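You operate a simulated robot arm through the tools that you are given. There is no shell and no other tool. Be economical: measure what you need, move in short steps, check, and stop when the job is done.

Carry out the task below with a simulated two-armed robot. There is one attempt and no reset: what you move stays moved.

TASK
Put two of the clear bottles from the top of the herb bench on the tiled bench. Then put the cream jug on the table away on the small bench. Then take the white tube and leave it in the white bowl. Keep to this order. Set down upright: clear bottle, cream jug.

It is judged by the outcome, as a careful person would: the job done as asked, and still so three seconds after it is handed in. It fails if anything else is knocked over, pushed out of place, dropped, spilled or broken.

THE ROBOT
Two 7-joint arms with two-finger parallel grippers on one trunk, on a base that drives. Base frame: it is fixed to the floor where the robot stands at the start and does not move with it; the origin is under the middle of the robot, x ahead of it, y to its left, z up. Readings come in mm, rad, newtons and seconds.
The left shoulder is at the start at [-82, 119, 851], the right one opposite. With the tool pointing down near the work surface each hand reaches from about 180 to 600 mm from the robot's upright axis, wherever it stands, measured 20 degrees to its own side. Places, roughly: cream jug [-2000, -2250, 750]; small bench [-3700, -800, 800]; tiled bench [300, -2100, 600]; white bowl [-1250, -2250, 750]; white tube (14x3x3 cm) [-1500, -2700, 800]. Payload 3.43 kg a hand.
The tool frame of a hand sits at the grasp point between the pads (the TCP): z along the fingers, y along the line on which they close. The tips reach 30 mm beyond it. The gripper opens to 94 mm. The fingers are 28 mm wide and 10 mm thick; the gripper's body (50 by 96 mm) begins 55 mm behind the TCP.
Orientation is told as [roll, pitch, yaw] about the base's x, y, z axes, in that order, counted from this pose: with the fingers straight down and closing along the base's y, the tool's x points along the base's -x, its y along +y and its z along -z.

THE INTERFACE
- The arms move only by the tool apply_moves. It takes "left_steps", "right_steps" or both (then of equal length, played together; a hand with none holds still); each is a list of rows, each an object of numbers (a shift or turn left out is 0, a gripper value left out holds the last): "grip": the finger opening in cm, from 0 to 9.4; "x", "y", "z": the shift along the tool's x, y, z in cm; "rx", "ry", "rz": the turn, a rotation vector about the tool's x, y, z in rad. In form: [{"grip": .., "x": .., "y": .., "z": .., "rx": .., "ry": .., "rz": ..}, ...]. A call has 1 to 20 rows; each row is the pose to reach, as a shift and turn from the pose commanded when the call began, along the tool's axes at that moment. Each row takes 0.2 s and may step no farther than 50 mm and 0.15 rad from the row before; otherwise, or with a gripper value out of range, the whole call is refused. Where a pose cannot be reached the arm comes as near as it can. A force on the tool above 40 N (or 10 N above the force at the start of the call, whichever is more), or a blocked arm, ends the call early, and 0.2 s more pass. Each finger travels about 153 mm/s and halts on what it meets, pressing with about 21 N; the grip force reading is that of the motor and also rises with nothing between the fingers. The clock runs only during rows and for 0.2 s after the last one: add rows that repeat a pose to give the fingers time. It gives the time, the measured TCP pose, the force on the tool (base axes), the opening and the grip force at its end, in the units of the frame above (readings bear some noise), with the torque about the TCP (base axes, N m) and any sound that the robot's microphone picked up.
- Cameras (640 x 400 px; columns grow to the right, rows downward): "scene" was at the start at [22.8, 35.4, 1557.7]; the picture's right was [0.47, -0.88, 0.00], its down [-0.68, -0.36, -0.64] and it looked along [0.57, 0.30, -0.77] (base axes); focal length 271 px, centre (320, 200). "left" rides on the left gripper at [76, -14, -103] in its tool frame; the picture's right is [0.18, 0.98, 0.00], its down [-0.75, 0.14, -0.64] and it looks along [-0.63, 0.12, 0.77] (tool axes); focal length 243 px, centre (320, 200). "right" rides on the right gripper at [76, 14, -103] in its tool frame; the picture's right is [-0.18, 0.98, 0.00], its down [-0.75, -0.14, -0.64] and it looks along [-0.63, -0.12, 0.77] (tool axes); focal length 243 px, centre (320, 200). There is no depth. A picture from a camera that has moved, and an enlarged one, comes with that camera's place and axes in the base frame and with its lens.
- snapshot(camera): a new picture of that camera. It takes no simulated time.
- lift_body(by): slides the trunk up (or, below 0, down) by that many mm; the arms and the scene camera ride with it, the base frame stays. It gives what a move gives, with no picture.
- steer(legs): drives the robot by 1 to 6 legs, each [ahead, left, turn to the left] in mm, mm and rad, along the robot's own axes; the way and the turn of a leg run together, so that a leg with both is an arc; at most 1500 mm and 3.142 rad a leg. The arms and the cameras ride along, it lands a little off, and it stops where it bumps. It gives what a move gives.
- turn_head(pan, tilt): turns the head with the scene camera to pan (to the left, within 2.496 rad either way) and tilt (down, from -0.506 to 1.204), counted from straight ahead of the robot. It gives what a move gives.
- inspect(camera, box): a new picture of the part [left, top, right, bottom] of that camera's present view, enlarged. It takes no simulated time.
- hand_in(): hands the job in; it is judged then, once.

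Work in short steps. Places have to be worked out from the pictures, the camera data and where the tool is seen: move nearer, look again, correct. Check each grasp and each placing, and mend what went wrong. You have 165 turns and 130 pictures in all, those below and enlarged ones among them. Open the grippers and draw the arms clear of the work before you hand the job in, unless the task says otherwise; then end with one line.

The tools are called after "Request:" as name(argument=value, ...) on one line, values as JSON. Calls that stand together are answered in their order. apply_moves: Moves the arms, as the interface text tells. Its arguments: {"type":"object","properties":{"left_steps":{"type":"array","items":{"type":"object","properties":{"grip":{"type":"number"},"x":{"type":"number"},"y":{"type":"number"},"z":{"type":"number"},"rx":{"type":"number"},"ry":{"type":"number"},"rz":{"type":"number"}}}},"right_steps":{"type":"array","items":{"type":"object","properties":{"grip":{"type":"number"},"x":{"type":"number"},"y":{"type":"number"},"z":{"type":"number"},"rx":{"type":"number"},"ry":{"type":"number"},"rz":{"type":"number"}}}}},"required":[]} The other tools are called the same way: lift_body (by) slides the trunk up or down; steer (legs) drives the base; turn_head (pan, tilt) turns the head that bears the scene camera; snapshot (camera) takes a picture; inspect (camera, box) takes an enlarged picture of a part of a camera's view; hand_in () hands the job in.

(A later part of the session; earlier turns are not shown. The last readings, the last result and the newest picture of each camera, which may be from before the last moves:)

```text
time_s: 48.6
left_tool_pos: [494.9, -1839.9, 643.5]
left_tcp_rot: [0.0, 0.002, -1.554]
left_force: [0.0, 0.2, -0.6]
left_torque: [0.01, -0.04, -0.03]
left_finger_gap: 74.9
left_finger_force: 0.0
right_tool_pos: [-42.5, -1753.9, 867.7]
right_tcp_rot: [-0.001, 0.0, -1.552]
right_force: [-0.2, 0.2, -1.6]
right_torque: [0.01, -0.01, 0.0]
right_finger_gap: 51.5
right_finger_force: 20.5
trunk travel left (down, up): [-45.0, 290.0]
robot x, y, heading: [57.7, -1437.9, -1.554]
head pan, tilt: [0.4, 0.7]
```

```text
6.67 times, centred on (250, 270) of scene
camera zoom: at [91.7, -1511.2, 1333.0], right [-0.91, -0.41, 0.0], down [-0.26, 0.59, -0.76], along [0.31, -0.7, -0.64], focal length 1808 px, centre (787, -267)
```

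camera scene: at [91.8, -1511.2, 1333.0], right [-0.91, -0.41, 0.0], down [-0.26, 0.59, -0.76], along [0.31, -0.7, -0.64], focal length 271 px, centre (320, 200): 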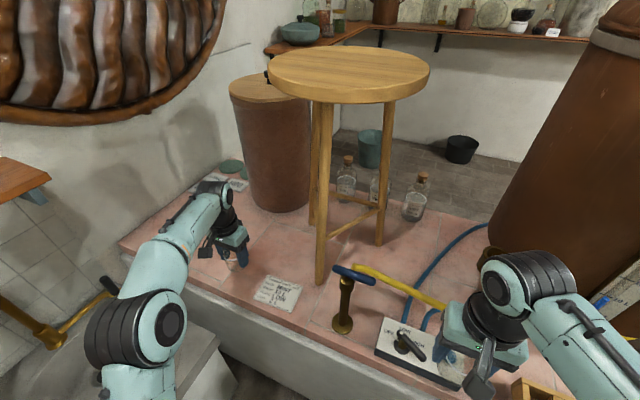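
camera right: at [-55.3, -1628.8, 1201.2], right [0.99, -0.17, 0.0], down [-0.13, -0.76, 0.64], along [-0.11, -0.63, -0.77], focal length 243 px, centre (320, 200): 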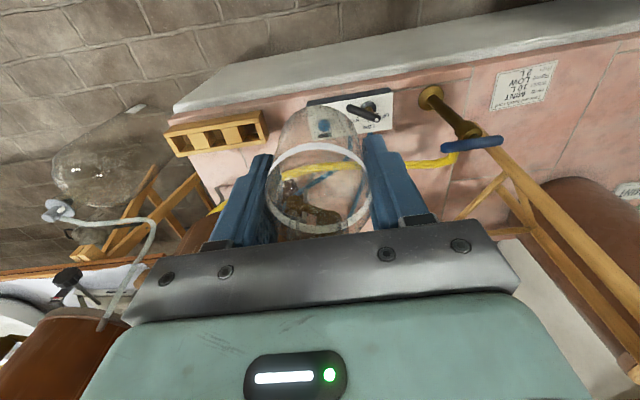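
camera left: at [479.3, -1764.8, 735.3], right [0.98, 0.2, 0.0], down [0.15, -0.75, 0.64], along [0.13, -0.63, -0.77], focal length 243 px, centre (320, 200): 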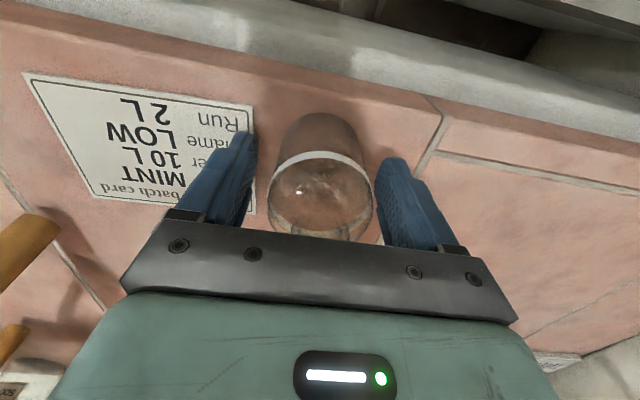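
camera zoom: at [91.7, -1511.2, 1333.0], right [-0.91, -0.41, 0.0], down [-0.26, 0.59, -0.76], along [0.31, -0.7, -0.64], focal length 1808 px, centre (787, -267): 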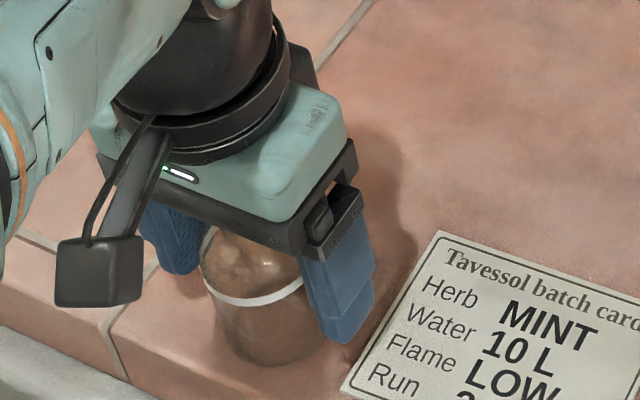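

Bottle stands upright and free. Raising the left hand straight up and away.

Request:
apply_moves(left_steps=[{"z": -3}, {"z": -7}, {"z": -12}, {"z": -16}, {"z": -20}, {"z": -22, "x": 4}, {"z": -22, "x": 8}, {"z": -22, "x": 8}])

Request:
snapshot(camera="scene")

Request:
inspect(camera="scene", box=[210, 230, 310, 310])

Request:
snapshot(camera="left")

```text
time_s: 50.4
left_tool_pos: [494.8, -1761.3, 861.8]
left_tcp_rot: [-0.001, 0.0, -1.552]
left_force: [-0.4, -0.5, 1.2]
left_torque: [0.03, 0.02, 0.0]
left_finger_gap: 75.2
left_finger_force: 0.1
right_tool_pos: [-42.2, -1754.5, 867.8]
right_tcp_rot: [-0.001, 0.0, -1.554]
right_force: [0.1, 0.2, -0.7]
right_torque: [0.01, -0.01, 0.01]
right_finger_gap: 51.6
right_finger_force: 21.2
trunk travel left (down, up): [-45.0, 290.0]
robot x, y, heading: [58.2, -1434.2, -1.554]
head pan, tilt: [0.4, 0.7]
```

```text
96 pictures are left
camera scene: at [91.8, -1511.4, 1333.0], right [-0.91, -0.41, 0.0], down [-0.26, 0.59, -0.76], along [0.31, -0.7, -0.64], focal length 271 px, centre (320, 200)
```

scene: 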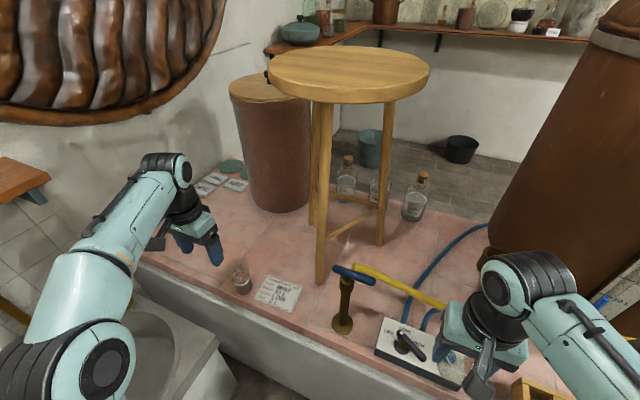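

```text
5.00 times, centred on (260, 270) of scene
camera zoom: at [91.8, -1511.4, 1333.0], right [-0.91, -0.41, 0.0], down [-0.26, 0.59, -0.76], along [0.31, -0.7, -0.64], focal length 1356 px, centre (620, -150)
```

zoom: 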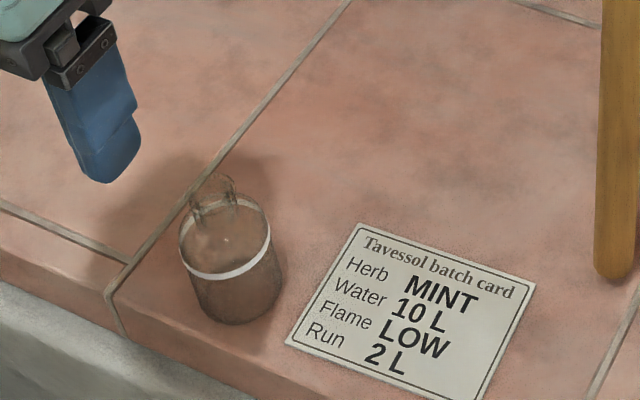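

```text
94 pictures are left
camera left: at [479.2, -1685.2, 965.2], right [0.98, 0.2, 0.0], down [0.15, -0.75, 0.64], along [0.13, -0.63, -0.77], focal length 243 px, centre (320, 200)
```

left: 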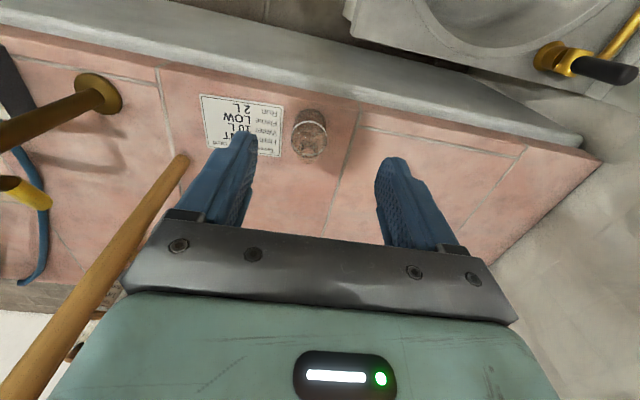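

Bottle 1 stands well. Now the right hand moves over S2 (270,-1825), between tap and label, in front of the stool leg.

Request:
apply_moves(right_steps=[{"y": 3.9, "x": -1}, {"y": 7.8, "x": -1.9}, {"y": 11.7, "x": -2.9}, {"y": 15.6, "x": -3.8}, {"y": 19.5, "x": -4.8}, {"y": 23.4, "x": -5.7}, {"y": 27.3, "x": -6.7}, {"y": 31.1, "x": -7.6}, {"y": 31.1, "x": -7.6, "z": 4}, {"y": 31.1, "x": -7.6, "z": 8}, {"y": 31.1, "x": -7.6, "z": 8}])

Request:
snapshot(camera="scene")

Request:
snapshot(camera="right")

```text
time_s: 52.8
left_tool_pos: [494.6, -1760.4, 863.5]
left_tcp_rot: [-0.001, 0.002, -1.553]
left_force: [0.7, 0.5, 0.1]
left_torque: [0.02, 0.02, 0.0]
left_finger_gap: 75.0
left_finger_force: 0.1
right_tool_pos: [259.5, -1811.1, 793.6]
right_tcp_rot: [0.002, 0.0, -1.553]
right_force: [-0.3, 0.0, -1.7]
right_torque: [0.0, 0.02, 0.01]
right_finger_gap: 51.3
right_finger_force: 20.8
right hand out of reach, approached as far as the arm can: row 7, 8, 9, 10, 11
trunk travel left (down, up): [-45.0, 290.0]
robot x, y, heading: [54.9, -1437.6, -1.556]
head pan, tilt: [0.4, 0.7]
```

```text
93 pictures are left
camera scene: at [91.7, -1511.2, 1333.1], right [-0.91, -0.41, 0.0], down [-0.26, 0.59, -0.76], along [0.31, -0.7, -0.64], focal length 271 px, centre (320, 200)
```

scene: 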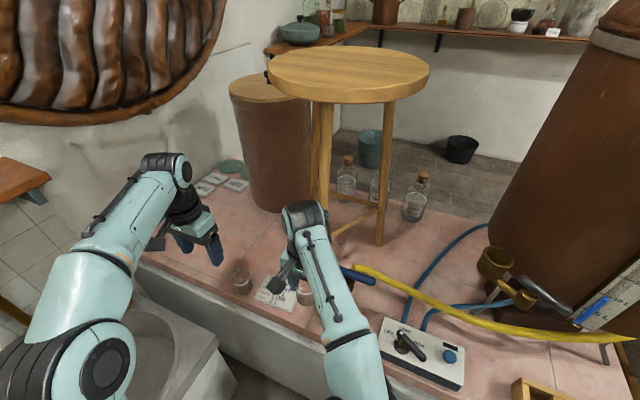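

```text
92 pictures are left
camera right: at [271.0, -1736.0, 897.4], right [0.99, -0.17, 0.0], down [-0.13, -0.76, 0.64], along [-0.11, -0.63, -0.77], focal length 243 px, centre (320, 200)
```

right: 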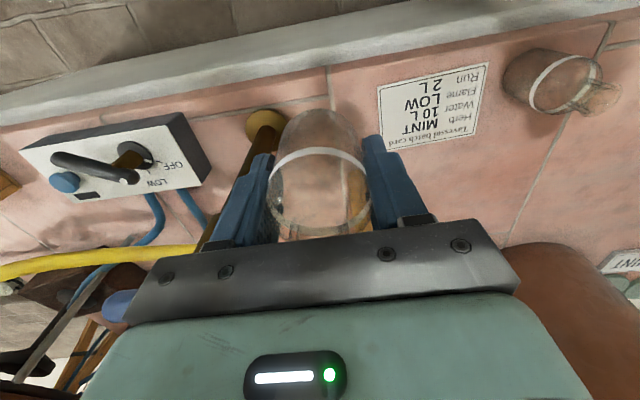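

The right arm is at its limit because the wrist is high above the shoulder; lowering should regain reach. Descend a bit and check.

Request:
apply_moves(right_steps=[{"z": 2}, {"z": 4}, {"z": 6}, {"z": 6}])

```text
time_s: 53.8
left_tool_pos: [495.1, -1760.3, 861.7]
left_tcp_rot: [0.0, -0.001, -1.554]
left_force: [0.3, 0.0, -0.1]
left_torque: [-0.02, -0.02, 0.0]
left_finger_gap: 75.0
left_finger_force: 0.1
right_tool_pos: [257.6, -1813.0, 735.0]
right_tcp_rot: [0.001, 0.0, -1.553]
right_force: [0.5, -0.1, -0.6]
right_torque: [0.01, -0.02, 0.02]
right_finger_gap: 50.5
right_finger_force: 21.3
trunk travel left (down, up): [-45.0, 290.0]
robot x, y, heading: [57.0, -1437.4, -1.552]
head pan, tilt: [0.4, 0.7]
```

Now trying the remaining shift toward (268,-1828) at this lower height.

Request:
apply_moves(right_steps=[{"y": 0.6, "x": -0.8}, {"y": 1.1, "x": -1.6}, {"y": 1.1, "x": -1.6}])

Request:
snapshot(camera="right")

```text
time_s: 54.6
left_tool_pos: [494.8, -1760.8, 860.9]
left_tcp_rot: [-0.001, 0.0, -1.555]
left_force: [-0.2, -0.3, 0.1]
left_torque: [0.03, -0.02, 0.03]
left_finger_gap: 75.1
left_finger_force: 0.1
right_tool_pos: [269.5, -1828.5, 734.8]
right_tcp_rot: [0.001, -0.001, -1.555]
right_force: [0.4, 0.1, -1.0]
right_torque: [0.02, 0.03, 0.01]
right_finger_gap: 50.3
right_finger_force: 21.5
trunk travel left (down, up): [-45.0, 290.0]
robot x, y, heading: [60.1, -1435.8, -1.55]
head pan, tilt: [0.4, 0.7]
```

```text
91 pictures are left
camera right: at [281.6, -1752.5, 837.4], right [0.99, -0.17, 0.0], down [-0.13, -0.76, 0.64], along [-0.11, -0.63, -0.77], focal length 243 px, centre (320, 200)
```

right: 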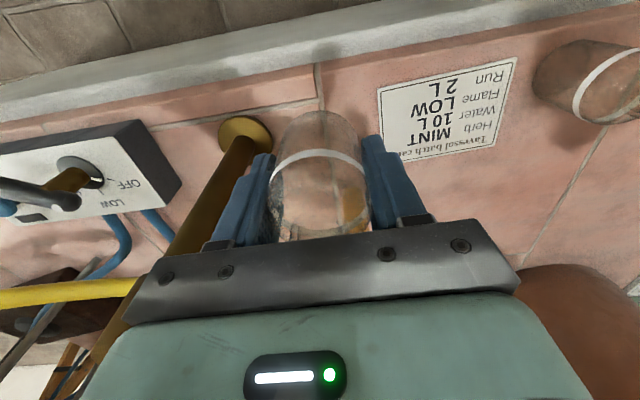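

The tap is tall (handle near z 845, x up to ~208), so I shift the right hand 17 mm further from it, then descend gradually.

Request:
apply_moves(right_steps=[{"y": 0.9}, {"y": 1.7}, {"y": 1.7, "z": 2}, {"y": 1.7, "z": 4}, {"y": 1.7, "z": 4}])

Request:
snapshot(camera="scene")

Request:
snapshot(camera="left")

```text
time_s: 55.8
left_tool_pos: [494.4, -1761.0, 862.5]
left_tcp_rot: [0.001, 0.0, -1.554]
left_force: [-0.2, 0.7, -0.7]
left_torque: [0.0, 0.04, 0.01]
left_finger_gap: 75.2
left_finger_force: 0.0
right_tool_pos: [287.0, -1828.2, 693.1]
right_tcp_rot: [0.0, 0.0, -1.551]
right_force: [0.8, 0.5, 0.1]
right_torque: [-0.03, 0.02, -0.01]
right_finger_gap: 50.3
right_finger_force: 20.6
right hand out of reach, approached as far as the arm can: row 1, 2, 3
trunk travel left (down, up): [-45.0, 290.0]
robot x, y, heading: [58.5, -1437.5, -1.554]
head pan, tilt: [0.4, 0.7]
```

```text
90 pictures are left
camera scene: at [91.7, -1511.2, 1333.1], right [-0.91, -0.41, 0.0], down [-0.26, 0.59, -0.76], along [0.31, -0.7, -0.64], focal length 271 px, centre (320, 200)
```

scene: 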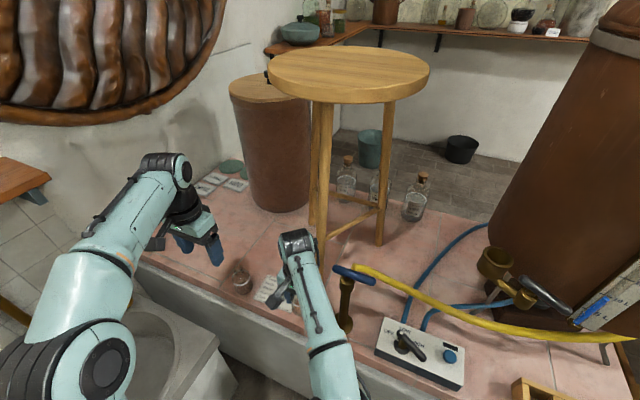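

```text
89 pictures are left
camera left: at [479.2, -1685.3, 965.4], right [0.98, 0.2, 0.0], down [0.15, -0.75, 0.64], along [0.13, -0.63, -0.77], focal length 243 px, centre (320, 200)
```

left: 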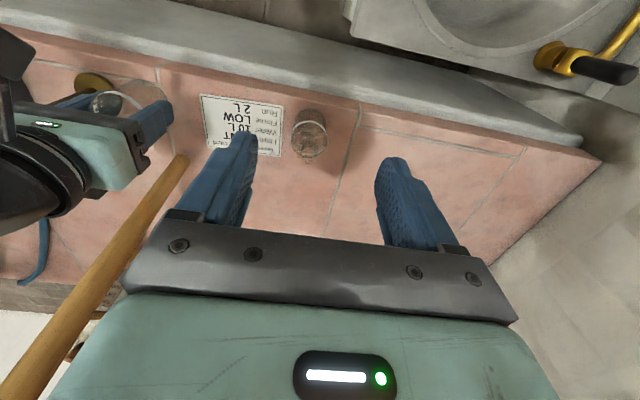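

Clear. Descend to TCP ≈ 637 (expect contact ≈ 632).

Request:
apply_moves(right_steps=[{"z": 2}, {"z": 4}, {"z": 5}, {"z": 5.6}, {"z": 5.6}])

Request:
apply_moves(right_steps=[{"z": 0.15}, {"z": 0.3}])

```text
time_s: 57.0
left_tool_pos: [494.7, -1760.3, 861.7]
left_tcp_rot: [0.0, -0.001, -1.554]
left_force: [0.2, 0.3, -0.2]
left_torque: [-0.05, -0.01, 0.0]
left_finger_gap: 75.1
left_finger_force: 0.1
right_tool_pos: [291.5, -1832.7, 639.3]
right_tcp_rot: [0.0, 0.0, -1.551]
right_force: [0.2, -0.5, -1.1]
right_torque: [0.0, 0.01, 0.0]
right_finger_gap: 50.4
right_finger_force: 21.0
right hand out of reach, approached as far as the arm can: row 2, 3, 4, 5
trunk travel left (down, up): [-45.0, 290.0]
robot x, y, heading: [56.9, -1437.4, -1.558]
head pan, tilt: [0.4, 0.7]
```

```text
time_s: 57.6
left_tool_pos: [495.6, -1762.0, 861.2]
left_tcp_rot: [0.0, 0.001, -1.553]
left_force: [-1.0, 0.9, -0.2]
left_torque: [0.01, 0.01, 0.01]
left_finger_gap: 74.9
left_finger_force: 0.1
right_tool_pos: [291.1, -1833.9, 637.2]
right_tcp_rot: [-0.003, 0.0, -1.551]
right_force: [0.6, -0.3, -1.2]
right_torque: [0.02, -0.01, 0.0]
right_finger_gap: 50.3
right_finger_force: 21.0
trunk travel left (down, up): [-45.0, 290.0]
robot x, y, heading: [59.1, -1436.9, -1.554]
head pan, tilt: [0.4, 0.7]
```

Near the arm's limit; I'll use the trunk for the last few mm.

Request:
lift_body(by=-3)

Request:
lift_body(by=-2)

```text
time_s: 58.1
left_tool_pos: [493.9, -1760.6, 858.9]
left_tcp_rot: [0.001, 0.001, -1.553]
left_force: [0.2, 0.9, 0.1]
left_torque: [0.0, -0.02, -0.01]
left_finger_gap: 74.9
left_finger_force: 0.1
right_tool_pos: [292.4, -1833.5, 632.7]
right_tcp_rot: [-0.002, 0.001, -1.552]
right_force: [0.3, -0.1, -1.1]
right_torque: [0.01, 0.04, 0.02]
right_finger_gap: 50.4
right_finger_force: 21.0
trunk travel left (down, up): [-42.0, 293.0]
robot x, y, heading: [58.6, -1436.9, -1.555]
head pan, tilt: [0.4, 0.7]
```

```text
time_s: 58.7
left_tool_pos: [492.6, -1760.3, 857.7]
left_tcp_rot: [-0.001, 0.0, -1.552]
left_force: [0.3, 0.4, -0.9]
left_torque: [0.04, 0.02, -0.01]
left_finger_gap: 75.3
left_finger_force: 0.0
right_tool_pos: [292.9, -1834.3, 631.7]
right_tcp_rot: [0.0, 0.001, -1.552]
right_force: [-1.0, 1.1, 5.2]
right_torque: [-0.06, 0.05, 0.04]
right_finger_gap: 50.2
right_finger_force: 20.7
trunk travel left (down, up): [-40.0, 295.0]
robot x, y, heading: [59.6, -1438.9, -1.552]
head pan, tilt: [0.4, 0.7]
```

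Light contact (5 N). Opening the right gripper moderately and checking.

Request:
apply_moves(right_steps=[{"grip": 5.6}, {"grip": 6.4}, {"grip": 7.2}, {"grip": 7.4}, {"grip": 7.4}])

Request:
snapshot(camera="right")

```text
time_s: 59.9
left_tool_pos: [493.8, -1760.1, 859.3]
left_tcp_rot: [0.001, 0.001, -1.554]
left_force: [-0.5, 0.1, -0.3]
left_torque: [-0.01, 0.01, -0.02]
left_finger_gap: 75.0
left_finger_force: 0.0
right_tool_pos: [292.6, -1834.4, 633.0]
right_tcp_rot: [0.0, 0.0, -1.553]
right_force: [0.0, -1.1, 10.9]
right_torque: [0.05, 0.02, -0.01]
right_finger_gap: 74.1
right_finger_force: 0.1
trunk travel left (down, up): [-40.0, 295.0]
robot x, y, heading: [58.6, -1435.6, -1.553]
head pan, tilt: [0.4, 0.7]
```

```text
88 pictures are left
camera right: at [305.0, -1758.8, 735.0], right [0.99, -0.17, 0.0], down [-0.13, -0.76, 0.64], along [-0.11, -0.63, -0.77], focal length 243 px, centre (320, 200)
```

right: 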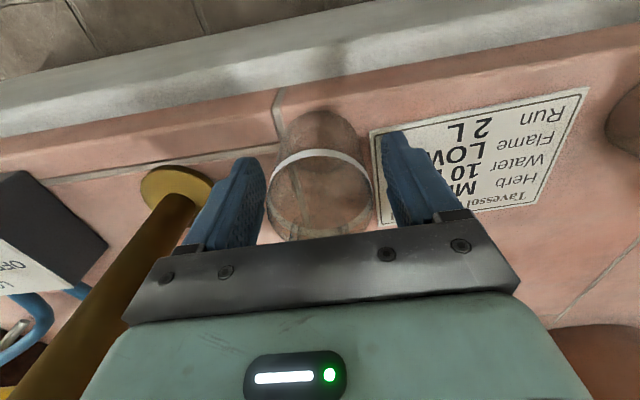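

Bottle stands free between the fingers. Raising via the trunk straight up.

Request:
lift_body(by=150)

Request:
snapshot(camera="right")

Request:
snapshot(camera="scene")

```text
time_s: 61.6
left_tool_pos: [493.8, -1760.4, 1007.9]
left_tcp_rot: [0.0, -0.001, -1.553]
left_force: [0.6, 0.2, -0.3]
left_torque: [0.01, 0.0, 0.0]
left_finger_gap: 75.0
left_finger_force: 0.0
right_tool_pos: [292.6, -1831.8, 808.5]
right_tcp_rot: [-0.002, -0.047, -1.553]
right_force: [0.2, 0.5, 0.4]
right_torque: [0.0, 0.02, 0.0]
right_finger_gap: 73.9
right_finger_force: 0.1
trunk travel left (down, up): [-190.0, 145.0]
robot x, y, heading: [59.1, -1436.4, -1.556]
head pan, tilt: [0.4, 0.7]
```

```text
87 pictures are left
camera right: at [304.9, -1752.5, 908.3], right [0.99, -0.17, 0.01], down [-0.13, -0.72, 0.68], along [-0.11, -0.67, -0.74], focal length 243 px, centre (320, 200)
```

right: 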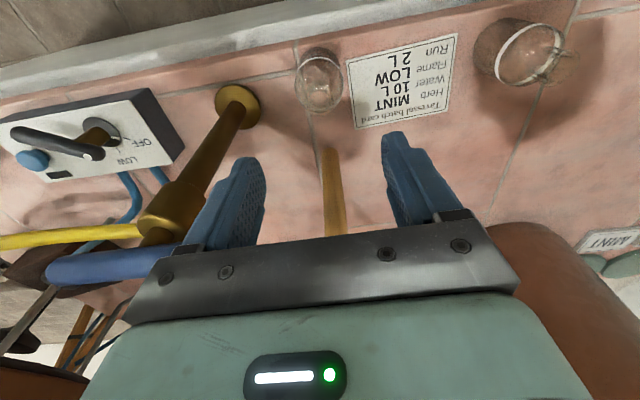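

```text
86 pictures are left
camera scene: at [91.2, -1473.4, 1486.6], right [-0.91, -0.41, 0.0], down [-0.26, 0.59, -0.77], along [0.31, -0.7, -0.64], focal length 271 px, centre (320, 200)
```

scene: 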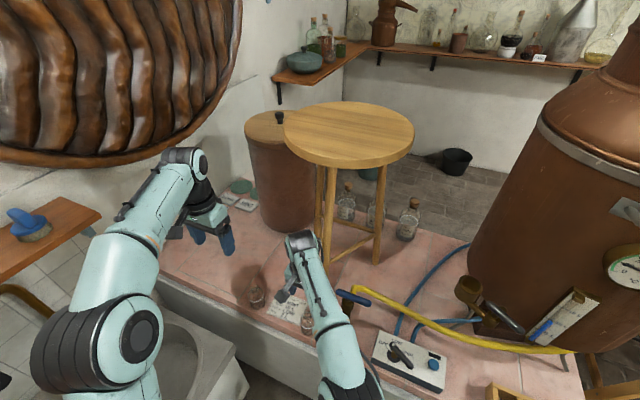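

Both bottles are upright on the tiled bench. Raise the trunk further, then pull both arms back.

Request:
lift_body(by=140)

Request:
apply_moves(left_steps=[{"y": -4, "z": 0}, {"y": -8}, {"y": -12}, {"y": -16}, {"y": -20}, {"y": -23}, {"y": -23}, {"y": -23}], right_steps=[{"x": 3, "z": -2}, {"x": 6, "z": -4}, {"x": 8, "y": -3, "z": -6}, {"x": 9, "y": -7, "z": -8}, {"x": 9, "y": -12, "z": -8}, {"x": 9, "y": -17, "z": -8}, {"x": 9, "y": -22, "z": -8}, {"x": 9, "y": -27, "z": -8}])

Request:
snapshot(camera="scene")

```text
time_s: 63.3
left_tool_pos: [493.0, -1759.7, 1147.8]
left_tcp_rot: [0.0, 0.001, -1.554]
left_force: [0.6, 1.0, -0.3]
left_torque: [-0.03, -0.01, 0.02]
left_finger_gap: 74.9
left_finger_force: 0.1
right_tool_pos: [292.4, -1831.0, 947.7]
right_tcp_rot: [0.0, -0.048, -1.552]
right_force: [-0.4, 0.6, 0.0]
right_torque: [-0.05, -0.02, -0.03]
right_finger_gap: 73.8
right_finger_force: 0.1
trunk travel left (down, up): [-330.0, 5.0]
robot x, y, heading: [55.0, -1441.0, -1.552]
head pan, tilt: [0.4, 0.7]
```

```text
time_s: 65.1
left_tool_pos: [264.0, -1765.5, 1147.8]
left_tcp_rot: [0.0, 0.002, -1.553]
left_force: [0.1, -0.4, -0.3]
left_torque: [0.0, -0.02, 0.0]
left_finger_gap: 75.0
left_finger_force: 0.0
right_tool_pos: [19.9, -1742.5, 1022.8]
right_tcp_rot: [0.001, -0.049, -1.551]
right_force: [-0.4, -0.1, 0.1]
right_torque: [0.0, -0.04, -0.04]
right_finger_gap: 74.0
right_finger_force: 0.0
trunk travel left (down, up): [-330.0, 5.0]
robot x, y, heading: [58.4, -1437.2, -1.556]
head pan, tilt: [0.4, 0.7]
```

```text
85 pictures are left
camera scene: at [89.2, -1470.1, 1630.8], right [-0.91, -0.41, 0.0], down [-0.26, 0.59, -0.77], along [0.31, -0.7, -0.64], focal length 271 px, centre (320, 200)
```

scene: 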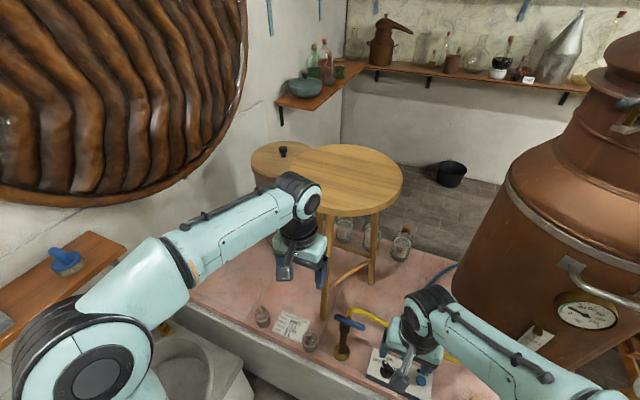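

Now to the jug. Back away a little, then strafe right along the aisle to face the jug at about x −2000.

Request:
steer(legs=[[-90, 0, 0], [0, -1500, 0], [0, -500, 0]])

Request:
turn_head(pan=0, tilt=0.6)

Request:
snapshot(camera="scene")

```text
time_s: 83.5
left_tool_pos: [-1721.5, -1723.7, 1147.2]
left_tcp_rot: [0.0, 0.0, -1.541]
left_force: [-0.8, -1.0, 0.5]
left_torque: [0.0, -0.02, 0.0]
left_finger_gap: 74.8
left_finger_force: 0.1
right_tool_pos: [-1966.9, -1704.3, 1023.0]
right_tcp_rot: [-0.001, -0.048, -1.539]
right_force: [-0.1, 0.1, 0.4]
right_torque: [0.0, 0.0, 0.0]
right_finger_gap: 74.0
right_finger_force: 0.1
trunk travel left (down, up): [-330.0, 5.0]
robot x, y, heading: [-1932.2, -1399.8, -1.536]
head pan, tilt: [0.4, 0.7]
```

```text
time_s: 84.4
left_tool_pos: [-1722.2, -1723.9, 1147.3]
left_tcp_rot: [0.0, 0.0, -1.54]
left_force: [0.5, -0.4, -0.2]
left_torque: [0.02, -0.02, 0.01]
left_finger_gap: 75.1
left_finger_force: 0.1
right_tool_pos: [-1965.7, -1704.1, 1022.9]
right_tcp_rot: [-0.002, -0.048, -1.539]
right_force: [0.4, 0.1, 0.8]
right_torque: [0.02, 0.0, -0.01]
right_finger_gap: 74.0
right_finger_force: 0.1
trunk travel left (down, up): [-330.0, 5.0]
robot x, y, heading: [-1932.3, -1399.3, -1.545]
head pan, tilt: [0.0, 0.6]
```

```text
84 pictures are left
camera scene: at [-1932.5, -1441.8, 1639.4], right [-1.0, -0.03, 0.0], down [-0.02, 0.56, -0.82], along [0.03, -0.82, -0.57], focal length 271 px, centre (320, 200)
```

scene: 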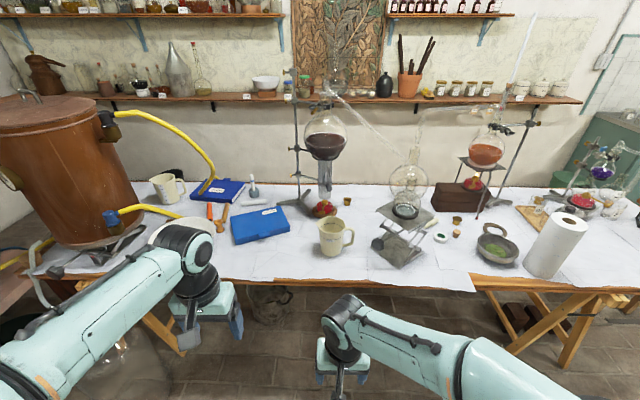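

The jug is at (335,235) in view. Zooming on the jug, and on the tube/bowl area.

Request:
inspect(camera="scene", box=[140, 150, 300, 250])

Request:
inspect(camera="scene", box=[270, 180, 430, 280])

```text
4.00 times, centred on (220, 200) of scene
camera zoom: at [-1932.5, -1441.8, 1639.4], right [-1.0, -0.03, 0.0], down [-0.02, 0.56, -0.82], along [0.03, -0.82, -0.57], focal length 1085 px, centre (720, 200)
```

zoom: 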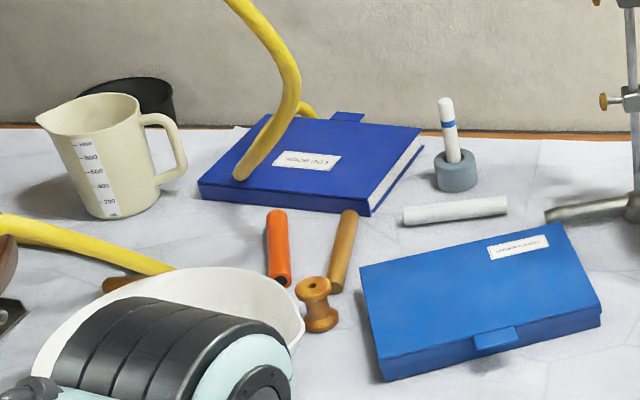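

```text
4.00 times, centred on (350, 230) of scene
camera zoom: at [-1932.5, -1441.8, 1639.4], right [-1.0, -0.03, 0.0], down [-0.02, 0.56, -0.82], along [0.03, -0.82, -0.57], focal length 1085 px, centre (200, 80)
```

zoom: 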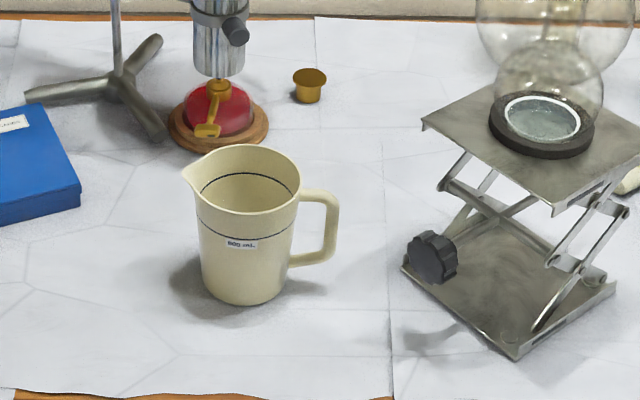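

The 900 mL jug stands near x −1952, y ≈ −2310; rim ~108 mm wide (too wide for a full-body grip), so I'll pinch its near rim wall. Drive closer first.

Request:
steer(legs=[[380, 80, 0]])

Request:
turn_head(pan=-0.15, tilt=0.9)

Request:
snapshot(camera="scene")

Request:
snapshot(camera="right")

```text
time_s: 86.8
left_tool_pos: [-1635.1, -2094.7, 1147.6]
left_tcp_rot: [0.0, 0.002, -1.553]
left_force: [-0.5, 0.5, 0.0]
left_torque: [0.02, 0.02, 0.01]
left_finger_gap: 74.8
left_finger_force: 0.0
right_tool_pos: [-1879.4, -2071.9, 1021.7]
right_tcp_rot: [-0.003, -0.046, -1.553]
right_force: [-0.9, 0.2, -0.3]
right_torque: [-0.02, 0.01, -0.01]
right_finger_gap: 74.1
right_finger_force: 0.1
trunk travel left (down, up): [-330.0, 5.0]
robot x, y, heading: [-1843.5, -1769.0, -1.552]
head pan, tilt: [0.0, 0.6]
```

```text
time_s: 87.6
left_tool_pos: [-1634.9, -2095.8, 1147.8]
left_tcp_rot: [0.0, 0.0, -1.554]
left_force: [0.4, -0.4, -0.2]
left_torque: [-0.02, 0.01, -0.02]
left_finger_gap: 75.2
left_finger_force: 0.1
right_tool_pos: [-1880.2, -2072.7, 1023.1]
right_tcp_rot: [-0.001, -0.047, -1.554]
right_force: [0.1, 0.2, -0.3]
right_torque: [-0.01, 0.02, 0.02]
right_finger_gap: 74.1
right_finger_force: 0.1
trunk travel left (down, up): [-330.0, 5.0]
robot x, y, heading: [-1843.3, -1764.7, -1.555]
head pan, tilt: [-0.15, 0.901]
```

```text
81 pictures are left
camera scene: at [-1854.5, -1797.7, 1614.7], right [-0.99, 0.13, 0.0], down [0.1, 0.78, -0.62], along [-0.08, -0.62, -0.78], focal length 271 px, centre (320, 200)
```

scene: 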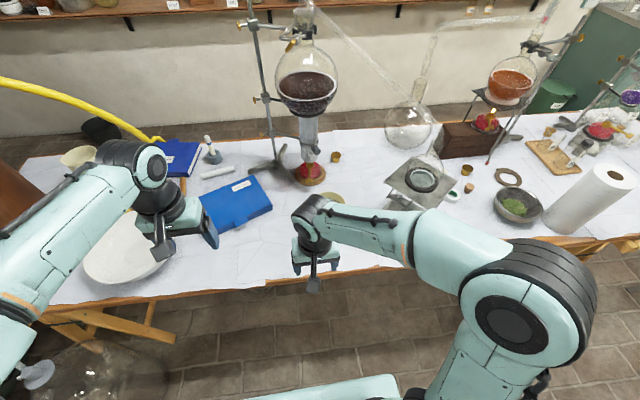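

```text
80 pictures are left
camera right: at [-1867.6, -1993.0, 1122.8], right [0.99, -0.17, 0.01], down [-0.13, -0.72, 0.68], along [-0.11, -0.67, -0.74], focal length 243 px, centre (320, 200)
```

right: 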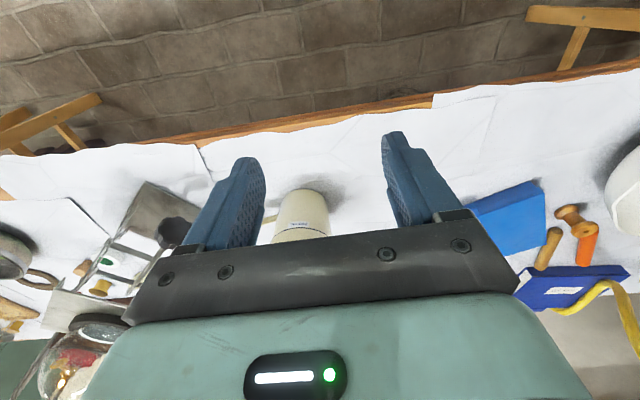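

Estimate: jug axis ≈ (−1951,−2297), rim z ≈ 925. Turn the right wrist by 90° so the fingers close along base y, staying clear of the table.

Request:
apply_moves(right_steps=[{"rz": -0.14, "z": -1}, {"rz": -0.28, "z": -2}, {"rz": -0.42, "z": -3}, {"rz": -0.56, "z": -4}, {"rz": -0.7, "z": -5}, {"rz": -0.84, "z": -6}, {"rz": -0.98, "z": -7}, {"rz": -1.12, "z": -8}, {"rz": -1.26, "z": -9}, {"rz": -1.4, "z": -10}, {"rz": -1.55, "z": -10, "grip": 9.4}, {"rz": -1.55, "z": -10}])

Request:
snapshot(camera="right")

Request:
snapshot(camera="scene")

```text
time_s: 90.2
left_tool_pos: [-1635.3, -2096.1, 1147.7]
left_tcp_rot: [0.001, 0.001, -1.552]
left_force: [-0.7, 0.8, 0.3]
left_torque: [0.01, -0.03, -0.03]
left_finger_gap: 75.1
left_finger_force: 0.1
right_tool_pos: [-1880.0, -2067.8, 1122.3]
right_tcp_rot: [-0.046, 0.0, 0.0]
right_force: [0.7, -0.6, 0.0]
right_torque: [-0.01, 0.02, 0.04]
right_finger_gap: 94.1
right_finger_force: 0.0
trunk travel left (down, up): [-330.0, 5.0]
robot x, y, heading: [-1843.7, -1765.1, -1.551]
head pan, tilt: [-0.15, 0.901]
```

```text
79 pictures are left
camera right: at [-1956.8, -2050.7, 1225.3], right [0.19, 0.98, -0.05], down [0.75, -0.11, 0.65], along [0.63, -0.16, -0.76], focal length 243 px, centre (320, 200)
```

right: 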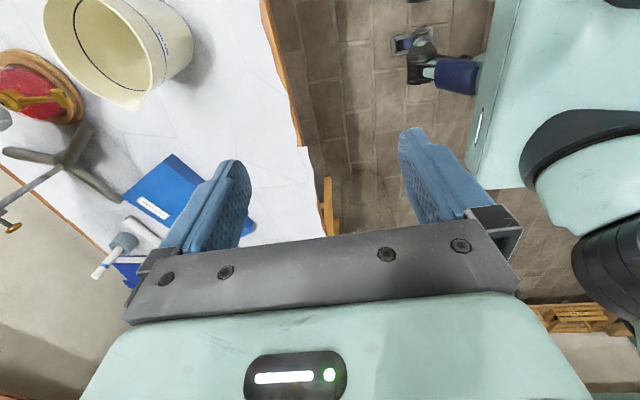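

```text
78 pictures are left
camera scene: at [-1854.5, -1797.7, 1614.6], right [-0.99, 0.13, 0.0], down [0.1, 0.78, -0.62], along [-0.08, -0.62, -0.78], focal length 271 px, centre (320, 200)
```

scene: 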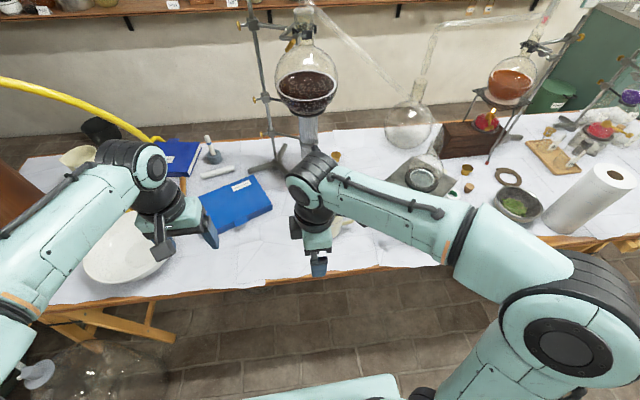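

Rotated. Move the right hand above the jug's near rim point, (−1951,−2245,1040), removing the small tilt.

Request:
apply_moves(right_steps=[{"x": 1.2, "y": -3, "z": 1.2, "rx": -0.046}, {"x": 2.4, "y": -6, "z": 2.4, "rx": -0.046}, {"x": 3.6, "y": -9, "z": 3.8, "rx": -0.046}, {"x": 4.8, "y": -12, "z": 5, "rx": -0.046}, {"x": 6, "y": -15, "z": 6.2, "rx": -0.046}, {"x": 7.1, "y": -17.7, "z": 7.4, "rx": -0.046}, {"x": 7.1, "y": -17.7, "z": 7.4, "rx": -0.046}])

Request:
snapshot(camera="right")

Request:
inspect(camera="scene", box=[260, 130, 440, 250])

```text
time_s: 91.8
left_tool_pos: [-1635.8, -2096.6, 1147.4]
left_tcp_rot: [0.0, 0.0, -1.553]
left_force: [-0.3, -0.2, -0.1]
left_torque: [-0.02, 0.01, -0.02]
left_finger_gap: 75.3
left_finger_force: 0.0
right_tool_pos: [-1951.1, -2248.4, 1056.6]
right_tcp_rot: [-0.002, 0.0, -0.004]
right_force: [0.3, 0.9, 0.2]
right_torque: [-0.04, -0.03, 0.02]
right_finger_gap: 94.0
right_finger_force: 0.2
trunk travel left (down, up): [-330.0, 5.0]
robot x, y, heading: [-1846.0, -1765.9, -1.552]
head pan, tilt: [-0.15, 0.901]
```

```text
77 pictures are left
camera right: at [-2027.0, -2234.8, 1160.3], right [0.19, 0.98, 0.0], down [0.75, -0.14, 0.64], along [0.63, -0.12, -0.77], focal length 243 px, centre (320, 200)
```

right: 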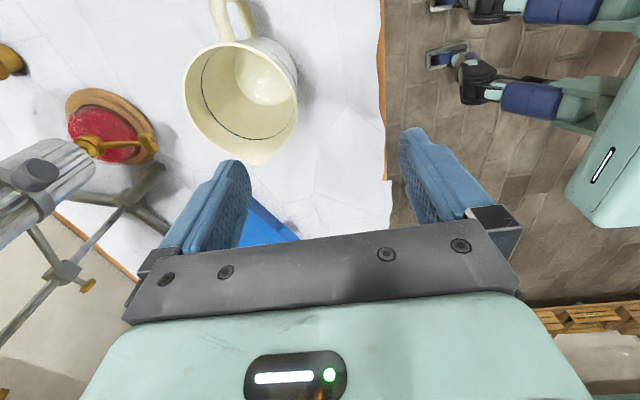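

```text
3.33 times, centred on (350, 190) of scene
camera zoom: at [-1854.4, -1797.1, 1614.6], right [-0.99, 0.13, 0.0], down [0.1, 0.78, -0.62], along [-0.08, -0.62, -0.78], focal length 904 px, centre (220, 233)
```

zoom: 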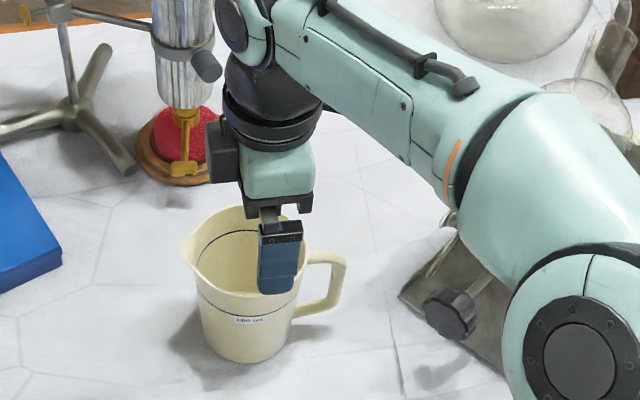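

Two estimates of the rim height disagree (880–920), so I lower the hand a little (tips stay above 955) for a nearer view.

Request:
apply_moves(right_steps=[{"y": -0.9, "z": 3}, {"y": -1.7, "z": 6.5}, {"y": -1.7, "z": 6.5}])

Request:
snapshot(camera="right")

Request:
inspect(camera="scene", box=[290, 170, 380, 250])

```text
time_s: 92.6
left_tool_pos: [-1635.3, -2096.6, 1148.6]
left_tcp_rot: [-0.002, -0.001, -1.554]
left_force: [-0.5, -0.5, 0.2]
left_torque: [0.03, 0.03, 0.0]
left_finger_gap: 75.0
left_finger_force: 0.0
right_tool_pos: [-1952.1, -2263.7, 991.7]
right_tcp_rot: [-0.002, 0.001, -0.003]
right_force: [-0.2, -0.6, 0.6]
right_torque: [-0.02, 0.02, 0.01]
right_finger_gap: 93.9
right_finger_force: 0.2
trunk travel left (down, up): [-330.0, 5.0]
robot x, y, heading: [-1839.7, -1766.9, -1.554]
head pan, tilt: [-0.15, 0.901]
```

```text
75 pictures are left
camera right: at [-2028.9, -2251.5, 1095.2], right [0.19, 0.98, 0.0], down [0.75, -0.14, 0.64], along [0.63, -0.12, -0.77], focal length 243 px, centre (320, 200)
```

right: 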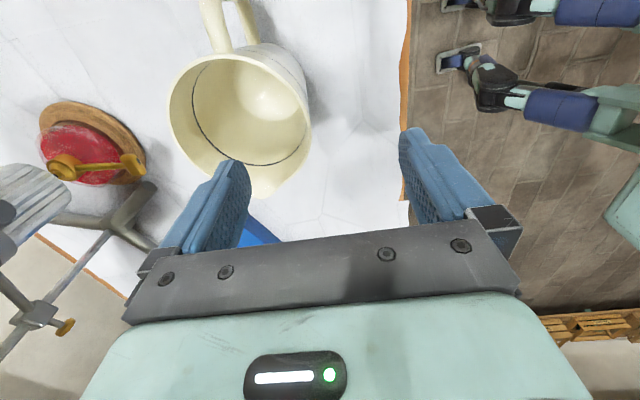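

```text
5.00 times, centred on (335, 210) of scene
camera zoom: at [-1854.4, -1797.4, 1614.6], right [-0.99, 0.13, 0.0], down [0.1, 0.78, -0.62], along [-0.08, -0.62, -0.78], focal length 1356 px, centre (245, 150)
```

zoom: 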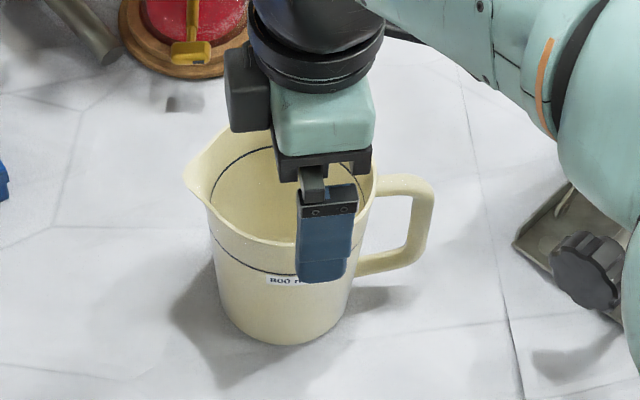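

Consistent now: rim centre ≈ (−1958,−2334), rim z ≈ 891, diameter ≈ 116. Align to the near wall at y ≈ −2277, gap 55 mm, and lower tips to just above the rim.

Request:
apply_moves(right_steps=[{"x": 0.6, "y": -1.3, "grip": 5.5}, {"x": 0.6, "y": -1.3, "z": 3}, {"x": 0.6, "y": -1.3, "z": 5.8}, {"x": 0.6, "y": -1.3, "z": 5.8}])

Request:
snapshot(camera="right")

Request:
inspect(camera="scene", box=[290, 170, 380, 250])

```text
time_s: 93.6
left_tool_pos: [-1633.9, -2096.3, 1146.5]
left_tcp_rot: [0.001, 0.002, -1.554]
left_force: [0.7, 0.6, -1.4]
left_torque: [0.02, -0.02, 0.02]
left_finger_gap: 75.3
left_finger_force: 0.1
right_tool_pos: [-1958.1, -2279.4, 932.7]
right_tcp_rot: [-0.003, 0.0, -0.003]
right_force: [0.2, -0.2, 0.0]
right_torque: [0.02, 0.03, 0.02]
right_finger_gap: 55.4
right_finger_force: 0.1
trunk travel left (down, up): [-330.0, 5.0]
robot x, y, heading: [-1844.8, -1768.5, -1.557]
head pan, tilt: [-0.15, 0.901]
```

```text
73 pictures are left
camera right: at [-2034.3, -2265.7, 1036.0], right [0.19, 0.98, 0.0], down [0.75, -0.14, 0.64], along [0.63, -0.12, -0.77], focal length 243 px, centre (320, 200)
```

right: 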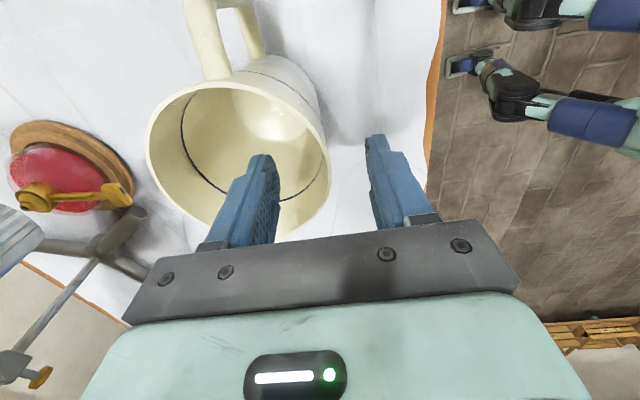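

```text
5.00 times, centred on (335, 210) of scene
camera zoom: at [-1854.5, -1797.5, 1614.6], right [-0.99, 0.13, 0.0], down [0.1, 0.78, -0.62], along [-0.08, -0.62, -0.78], focal length 1356 px, centre (245, 150)
```

zoom: 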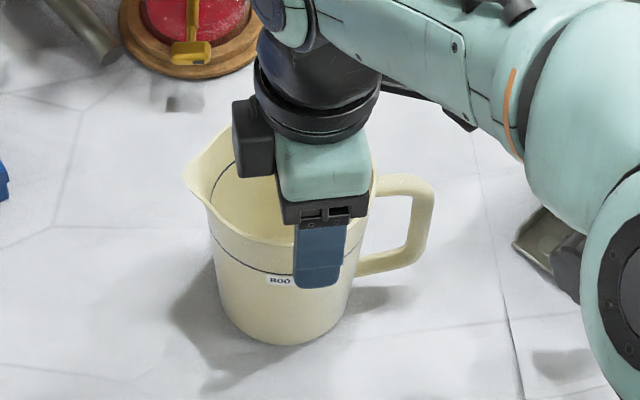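

The near wall sits between the fingers. Shift 6 mm toward the jug's centre line and lower to TCP z ≈ 870.

Request:
apply_moves(right_steps=[{"x": -0.6, "z": 1}, {"x": -0.7, "z": 2.5}, {"x": -0.7, "z": 4}, {"x": -0.7, "z": 5.4}, {"x": -0.7, "z": 6.3}, {"x": -0.7, "z": 6.3}])

Request:
snapshot(camera="right")

Request:
inspect(camera="scene", box=[290, 170, 380, 250])

```text
time_s: 95.0
left_tool_pos: [-1635.6, -2096.3, 1148.4]
left_tcp_rot: [0.001, 0.0, -1.553]
left_force: [-0.3, -0.5, 1.3]
left_torque: [0.01, -0.03, -0.02]
left_finger_gap: 74.9
left_finger_force: 0.1
right_tool_pos: [-1951.5, -2280.1, 870.9]
right_tcp_rot: [-0.002, 0.0, -0.003]
right_force: [0.2, 0.2, -0.4]
right_torque: [0.03, 0.03, 0.03]
right_finger_gap: 55.2
right_finger_force: 0.0
trunk travel left (down, up): [-330.0, 5.0]
robot x, y, heading: [-1842.1, -1766.2, -1.553]
head pan, tilt: [-0.15, 0.901]
```

```text
71 pictures are left
camera right: at [-2027.6, -2265.8, 974.2], right [0.19, 0.98, 0.0], down [0.75, -0.14, 0.64], along [0.63, -0.12, -0.77], focal length 243 px, centre (320, 200)
```

right: 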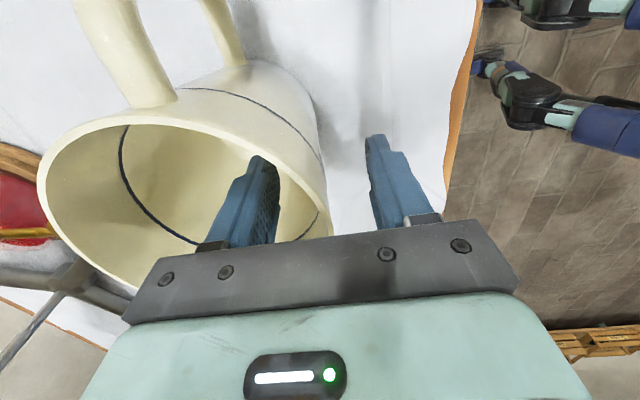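

```text
5.00 times, centred on (335, 210) of scene
camera zoom: at [-1854.4, -1797.6, 1614.6], right [-0.99, 0.13, 0.0], down [0.1, 0.78, -0.62], along [-0.08, -0.62, -0.78], focal length 1356 px, centre (245, 150)
```

zoom: 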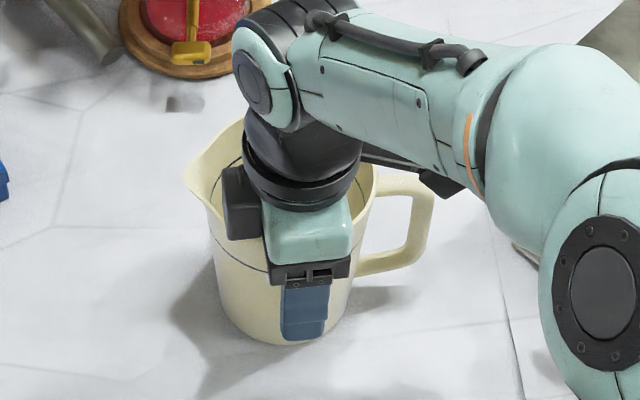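

Wall is between the fingers, no contact. Closing.

Request:
apply_moves(right_steps=[{"grip": 4}, {"grip": 2.5}, {"grip": 1.2}, {"grip": 0.4}, {"grip": 0}, {"grip": 0}, {"grip": 0}])

Request:
snapshot(camera="right")

```text
time_s: 96.6
left_tool_pos: [-1635.3, -2095.5, 1147.8]
left_tcp_rot: [0.001, -0.001, -1.552]
left_force: [-0.7, -0.3, -0.1]
left_torque: [0.02, 0.01, -0.02]
left_finger_gap: 74.9
left_finger_force: 0.1
right_tool_pos: [-1951.5, -2279.4, 872.6]
right_tcp_rot: [-0.003, 0.002, -0.005]
right_force: [0.1, -2.7, 9.4]
right_torque: [-1.31, -0.03, -0.03]
right_finger_gap: 10.9
right_finger_force: 21.0
trunk travel left (down, up): [-330.0, 5.0]
robot x, y, heading: [-1841.1, -1767.0, -1.552]
head pan, tilt: [-0.15, 0.901]
```

```text
69 pictures are left
camera right: at [-2027.4, -2265.7, 975.3], right [0.19, 0.98, 0.0], down [0.75, -0.14, 0.64], along [0.63, -0.12, -0.77], focal length 243 px, centre (320, 200)
```

right: 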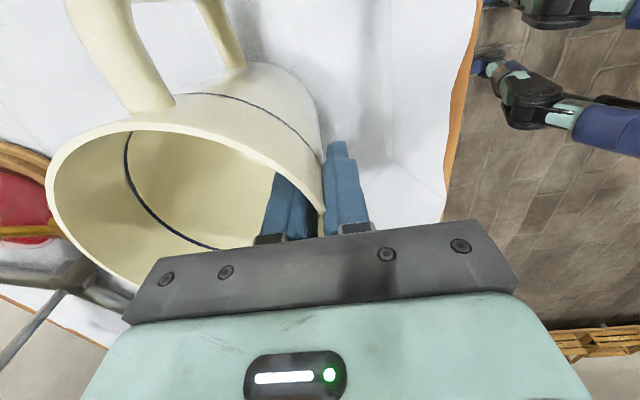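

Gripped (10.9 mm incl. taper). Lift slightly and check.

Request:
apply_moves(right_steps=[{"z": -0.7}, {"z": -1.5}, {"z": -2.5}, {"z": -3.5}, {"z": -3.5}])

Request:
snapshot(camera="scene")

Request:
snapshot(camera="right")

```text
time_s: 97.8
left_tool_pos: [-1635.1, -2097.0, 1147.9]
left_tcp_rot: [0.0, 0.0, -1.553]
left_force: [-0.2, 0.0, -0.4]
left_torque: [0.0, -0.03, 0.02]
left_finger_gap: 75.1
left_finger_force: 0.1
right_tool_pos: [-1950.7, -2279.0, 907.3]
right_tcp_rot: [0.0, -0.001, -0.003]
right_force: [0.0, 0.6, -1.3]
right_torque: [0.04, 0.0, 0.02]
right_finger_gap: 8.9
right_finger_force: 20.8
trunk travel left (down, up): [-330.0, 5.0]
robot x, y, heading: [-1840.3, -1766.4, -1.553]
head pan, tilt: [-0.15, 0.901]
```

```text
68 pictures are left
camera scene: at [-1854.5, -1797.9, 1614.6], right [-0.99, 0.13, 0.0], down [0.1, 0.78, -0.62], along [-0.08, -0.62, -0.78], focal length 271 px, centre (320, 200)
```

scene: 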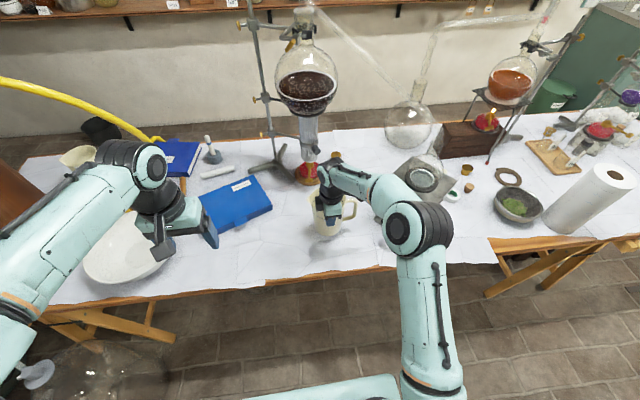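

```text
67 pictures are left
camera right: at [-2027.2, -2265.7, 1009.5], right [0.19, 0.98, 0.0], down [0.75, -0.14, 0.64], along [0.63, -0.12, -0.77], focal length 243 px, centre (320, 200)
```

right: 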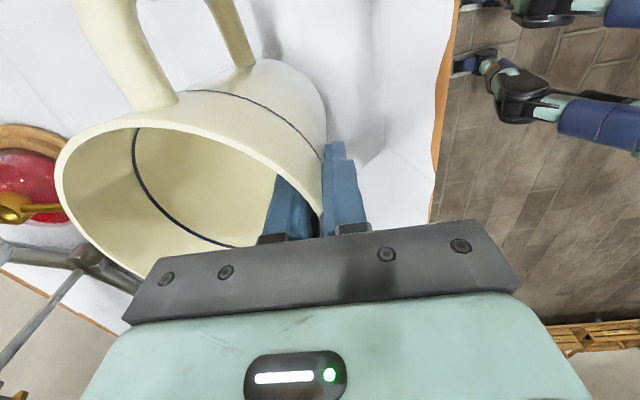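

The jug is held and light. Lift further and pull back toward the robot.

Request:
apply_moves(right_steps=[{"z": -4}, {"z": -8}, {"z": -12}, {"z": -15}, {"z": -17, "y": 3}, {"z": -17, "y": 7}, {"z": -17, "y": 11}, {"z": -17, "y": 13}, {"z": -17, "y": 13}])

Request:
snapshot(camera="scene")

```text
time_s: 99.8
left_tool_pos: [-1636.1, -2096.0, 1148.0]
left_tcp_rot: [0.001, 0.002, -1.553]
left_force: [1.5, 0.1, -0.1]
left_torque: [-0.01, -0.02, 0.05]
left_finger_gap: 74.9
left_finger_force: 0.0
right_tool_pos: [-1948.9, -2146.4, 1074.3]
right_tcp_rot: [-0.002, 0.0, -0.005]
right_force: [0.3, -0.1, -1.4]
right_torque: [0.08, 0.01, 0.0]
right_finger_gap: 8.8
right_finger_force: 21.2
trunk travel left (down, up): [-330.0, 5.0]
robot x, y, heading: [-1840.1, -1766.0, -1.555]
head pan, tilt: [-0.15, 0.901]
```

```text
66 pictures are left
camera scene: at [-1854.5, -1798.1, 1614.6], right [-0.99, 0.13, 0.0], down [0.1, 0.78, -0.62], along [-0.08, -0.62, -0.78], focal length 271 px, centre (320, 200)
```

scene: 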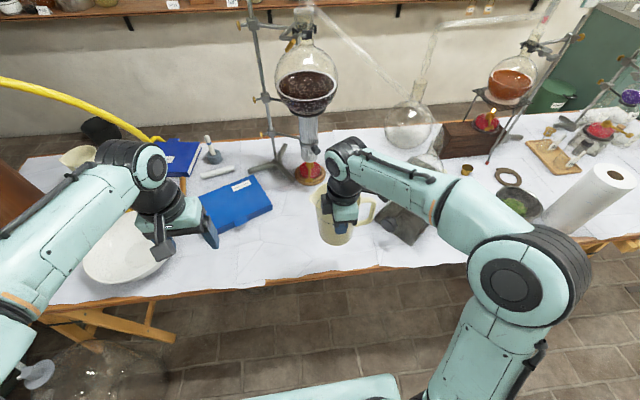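

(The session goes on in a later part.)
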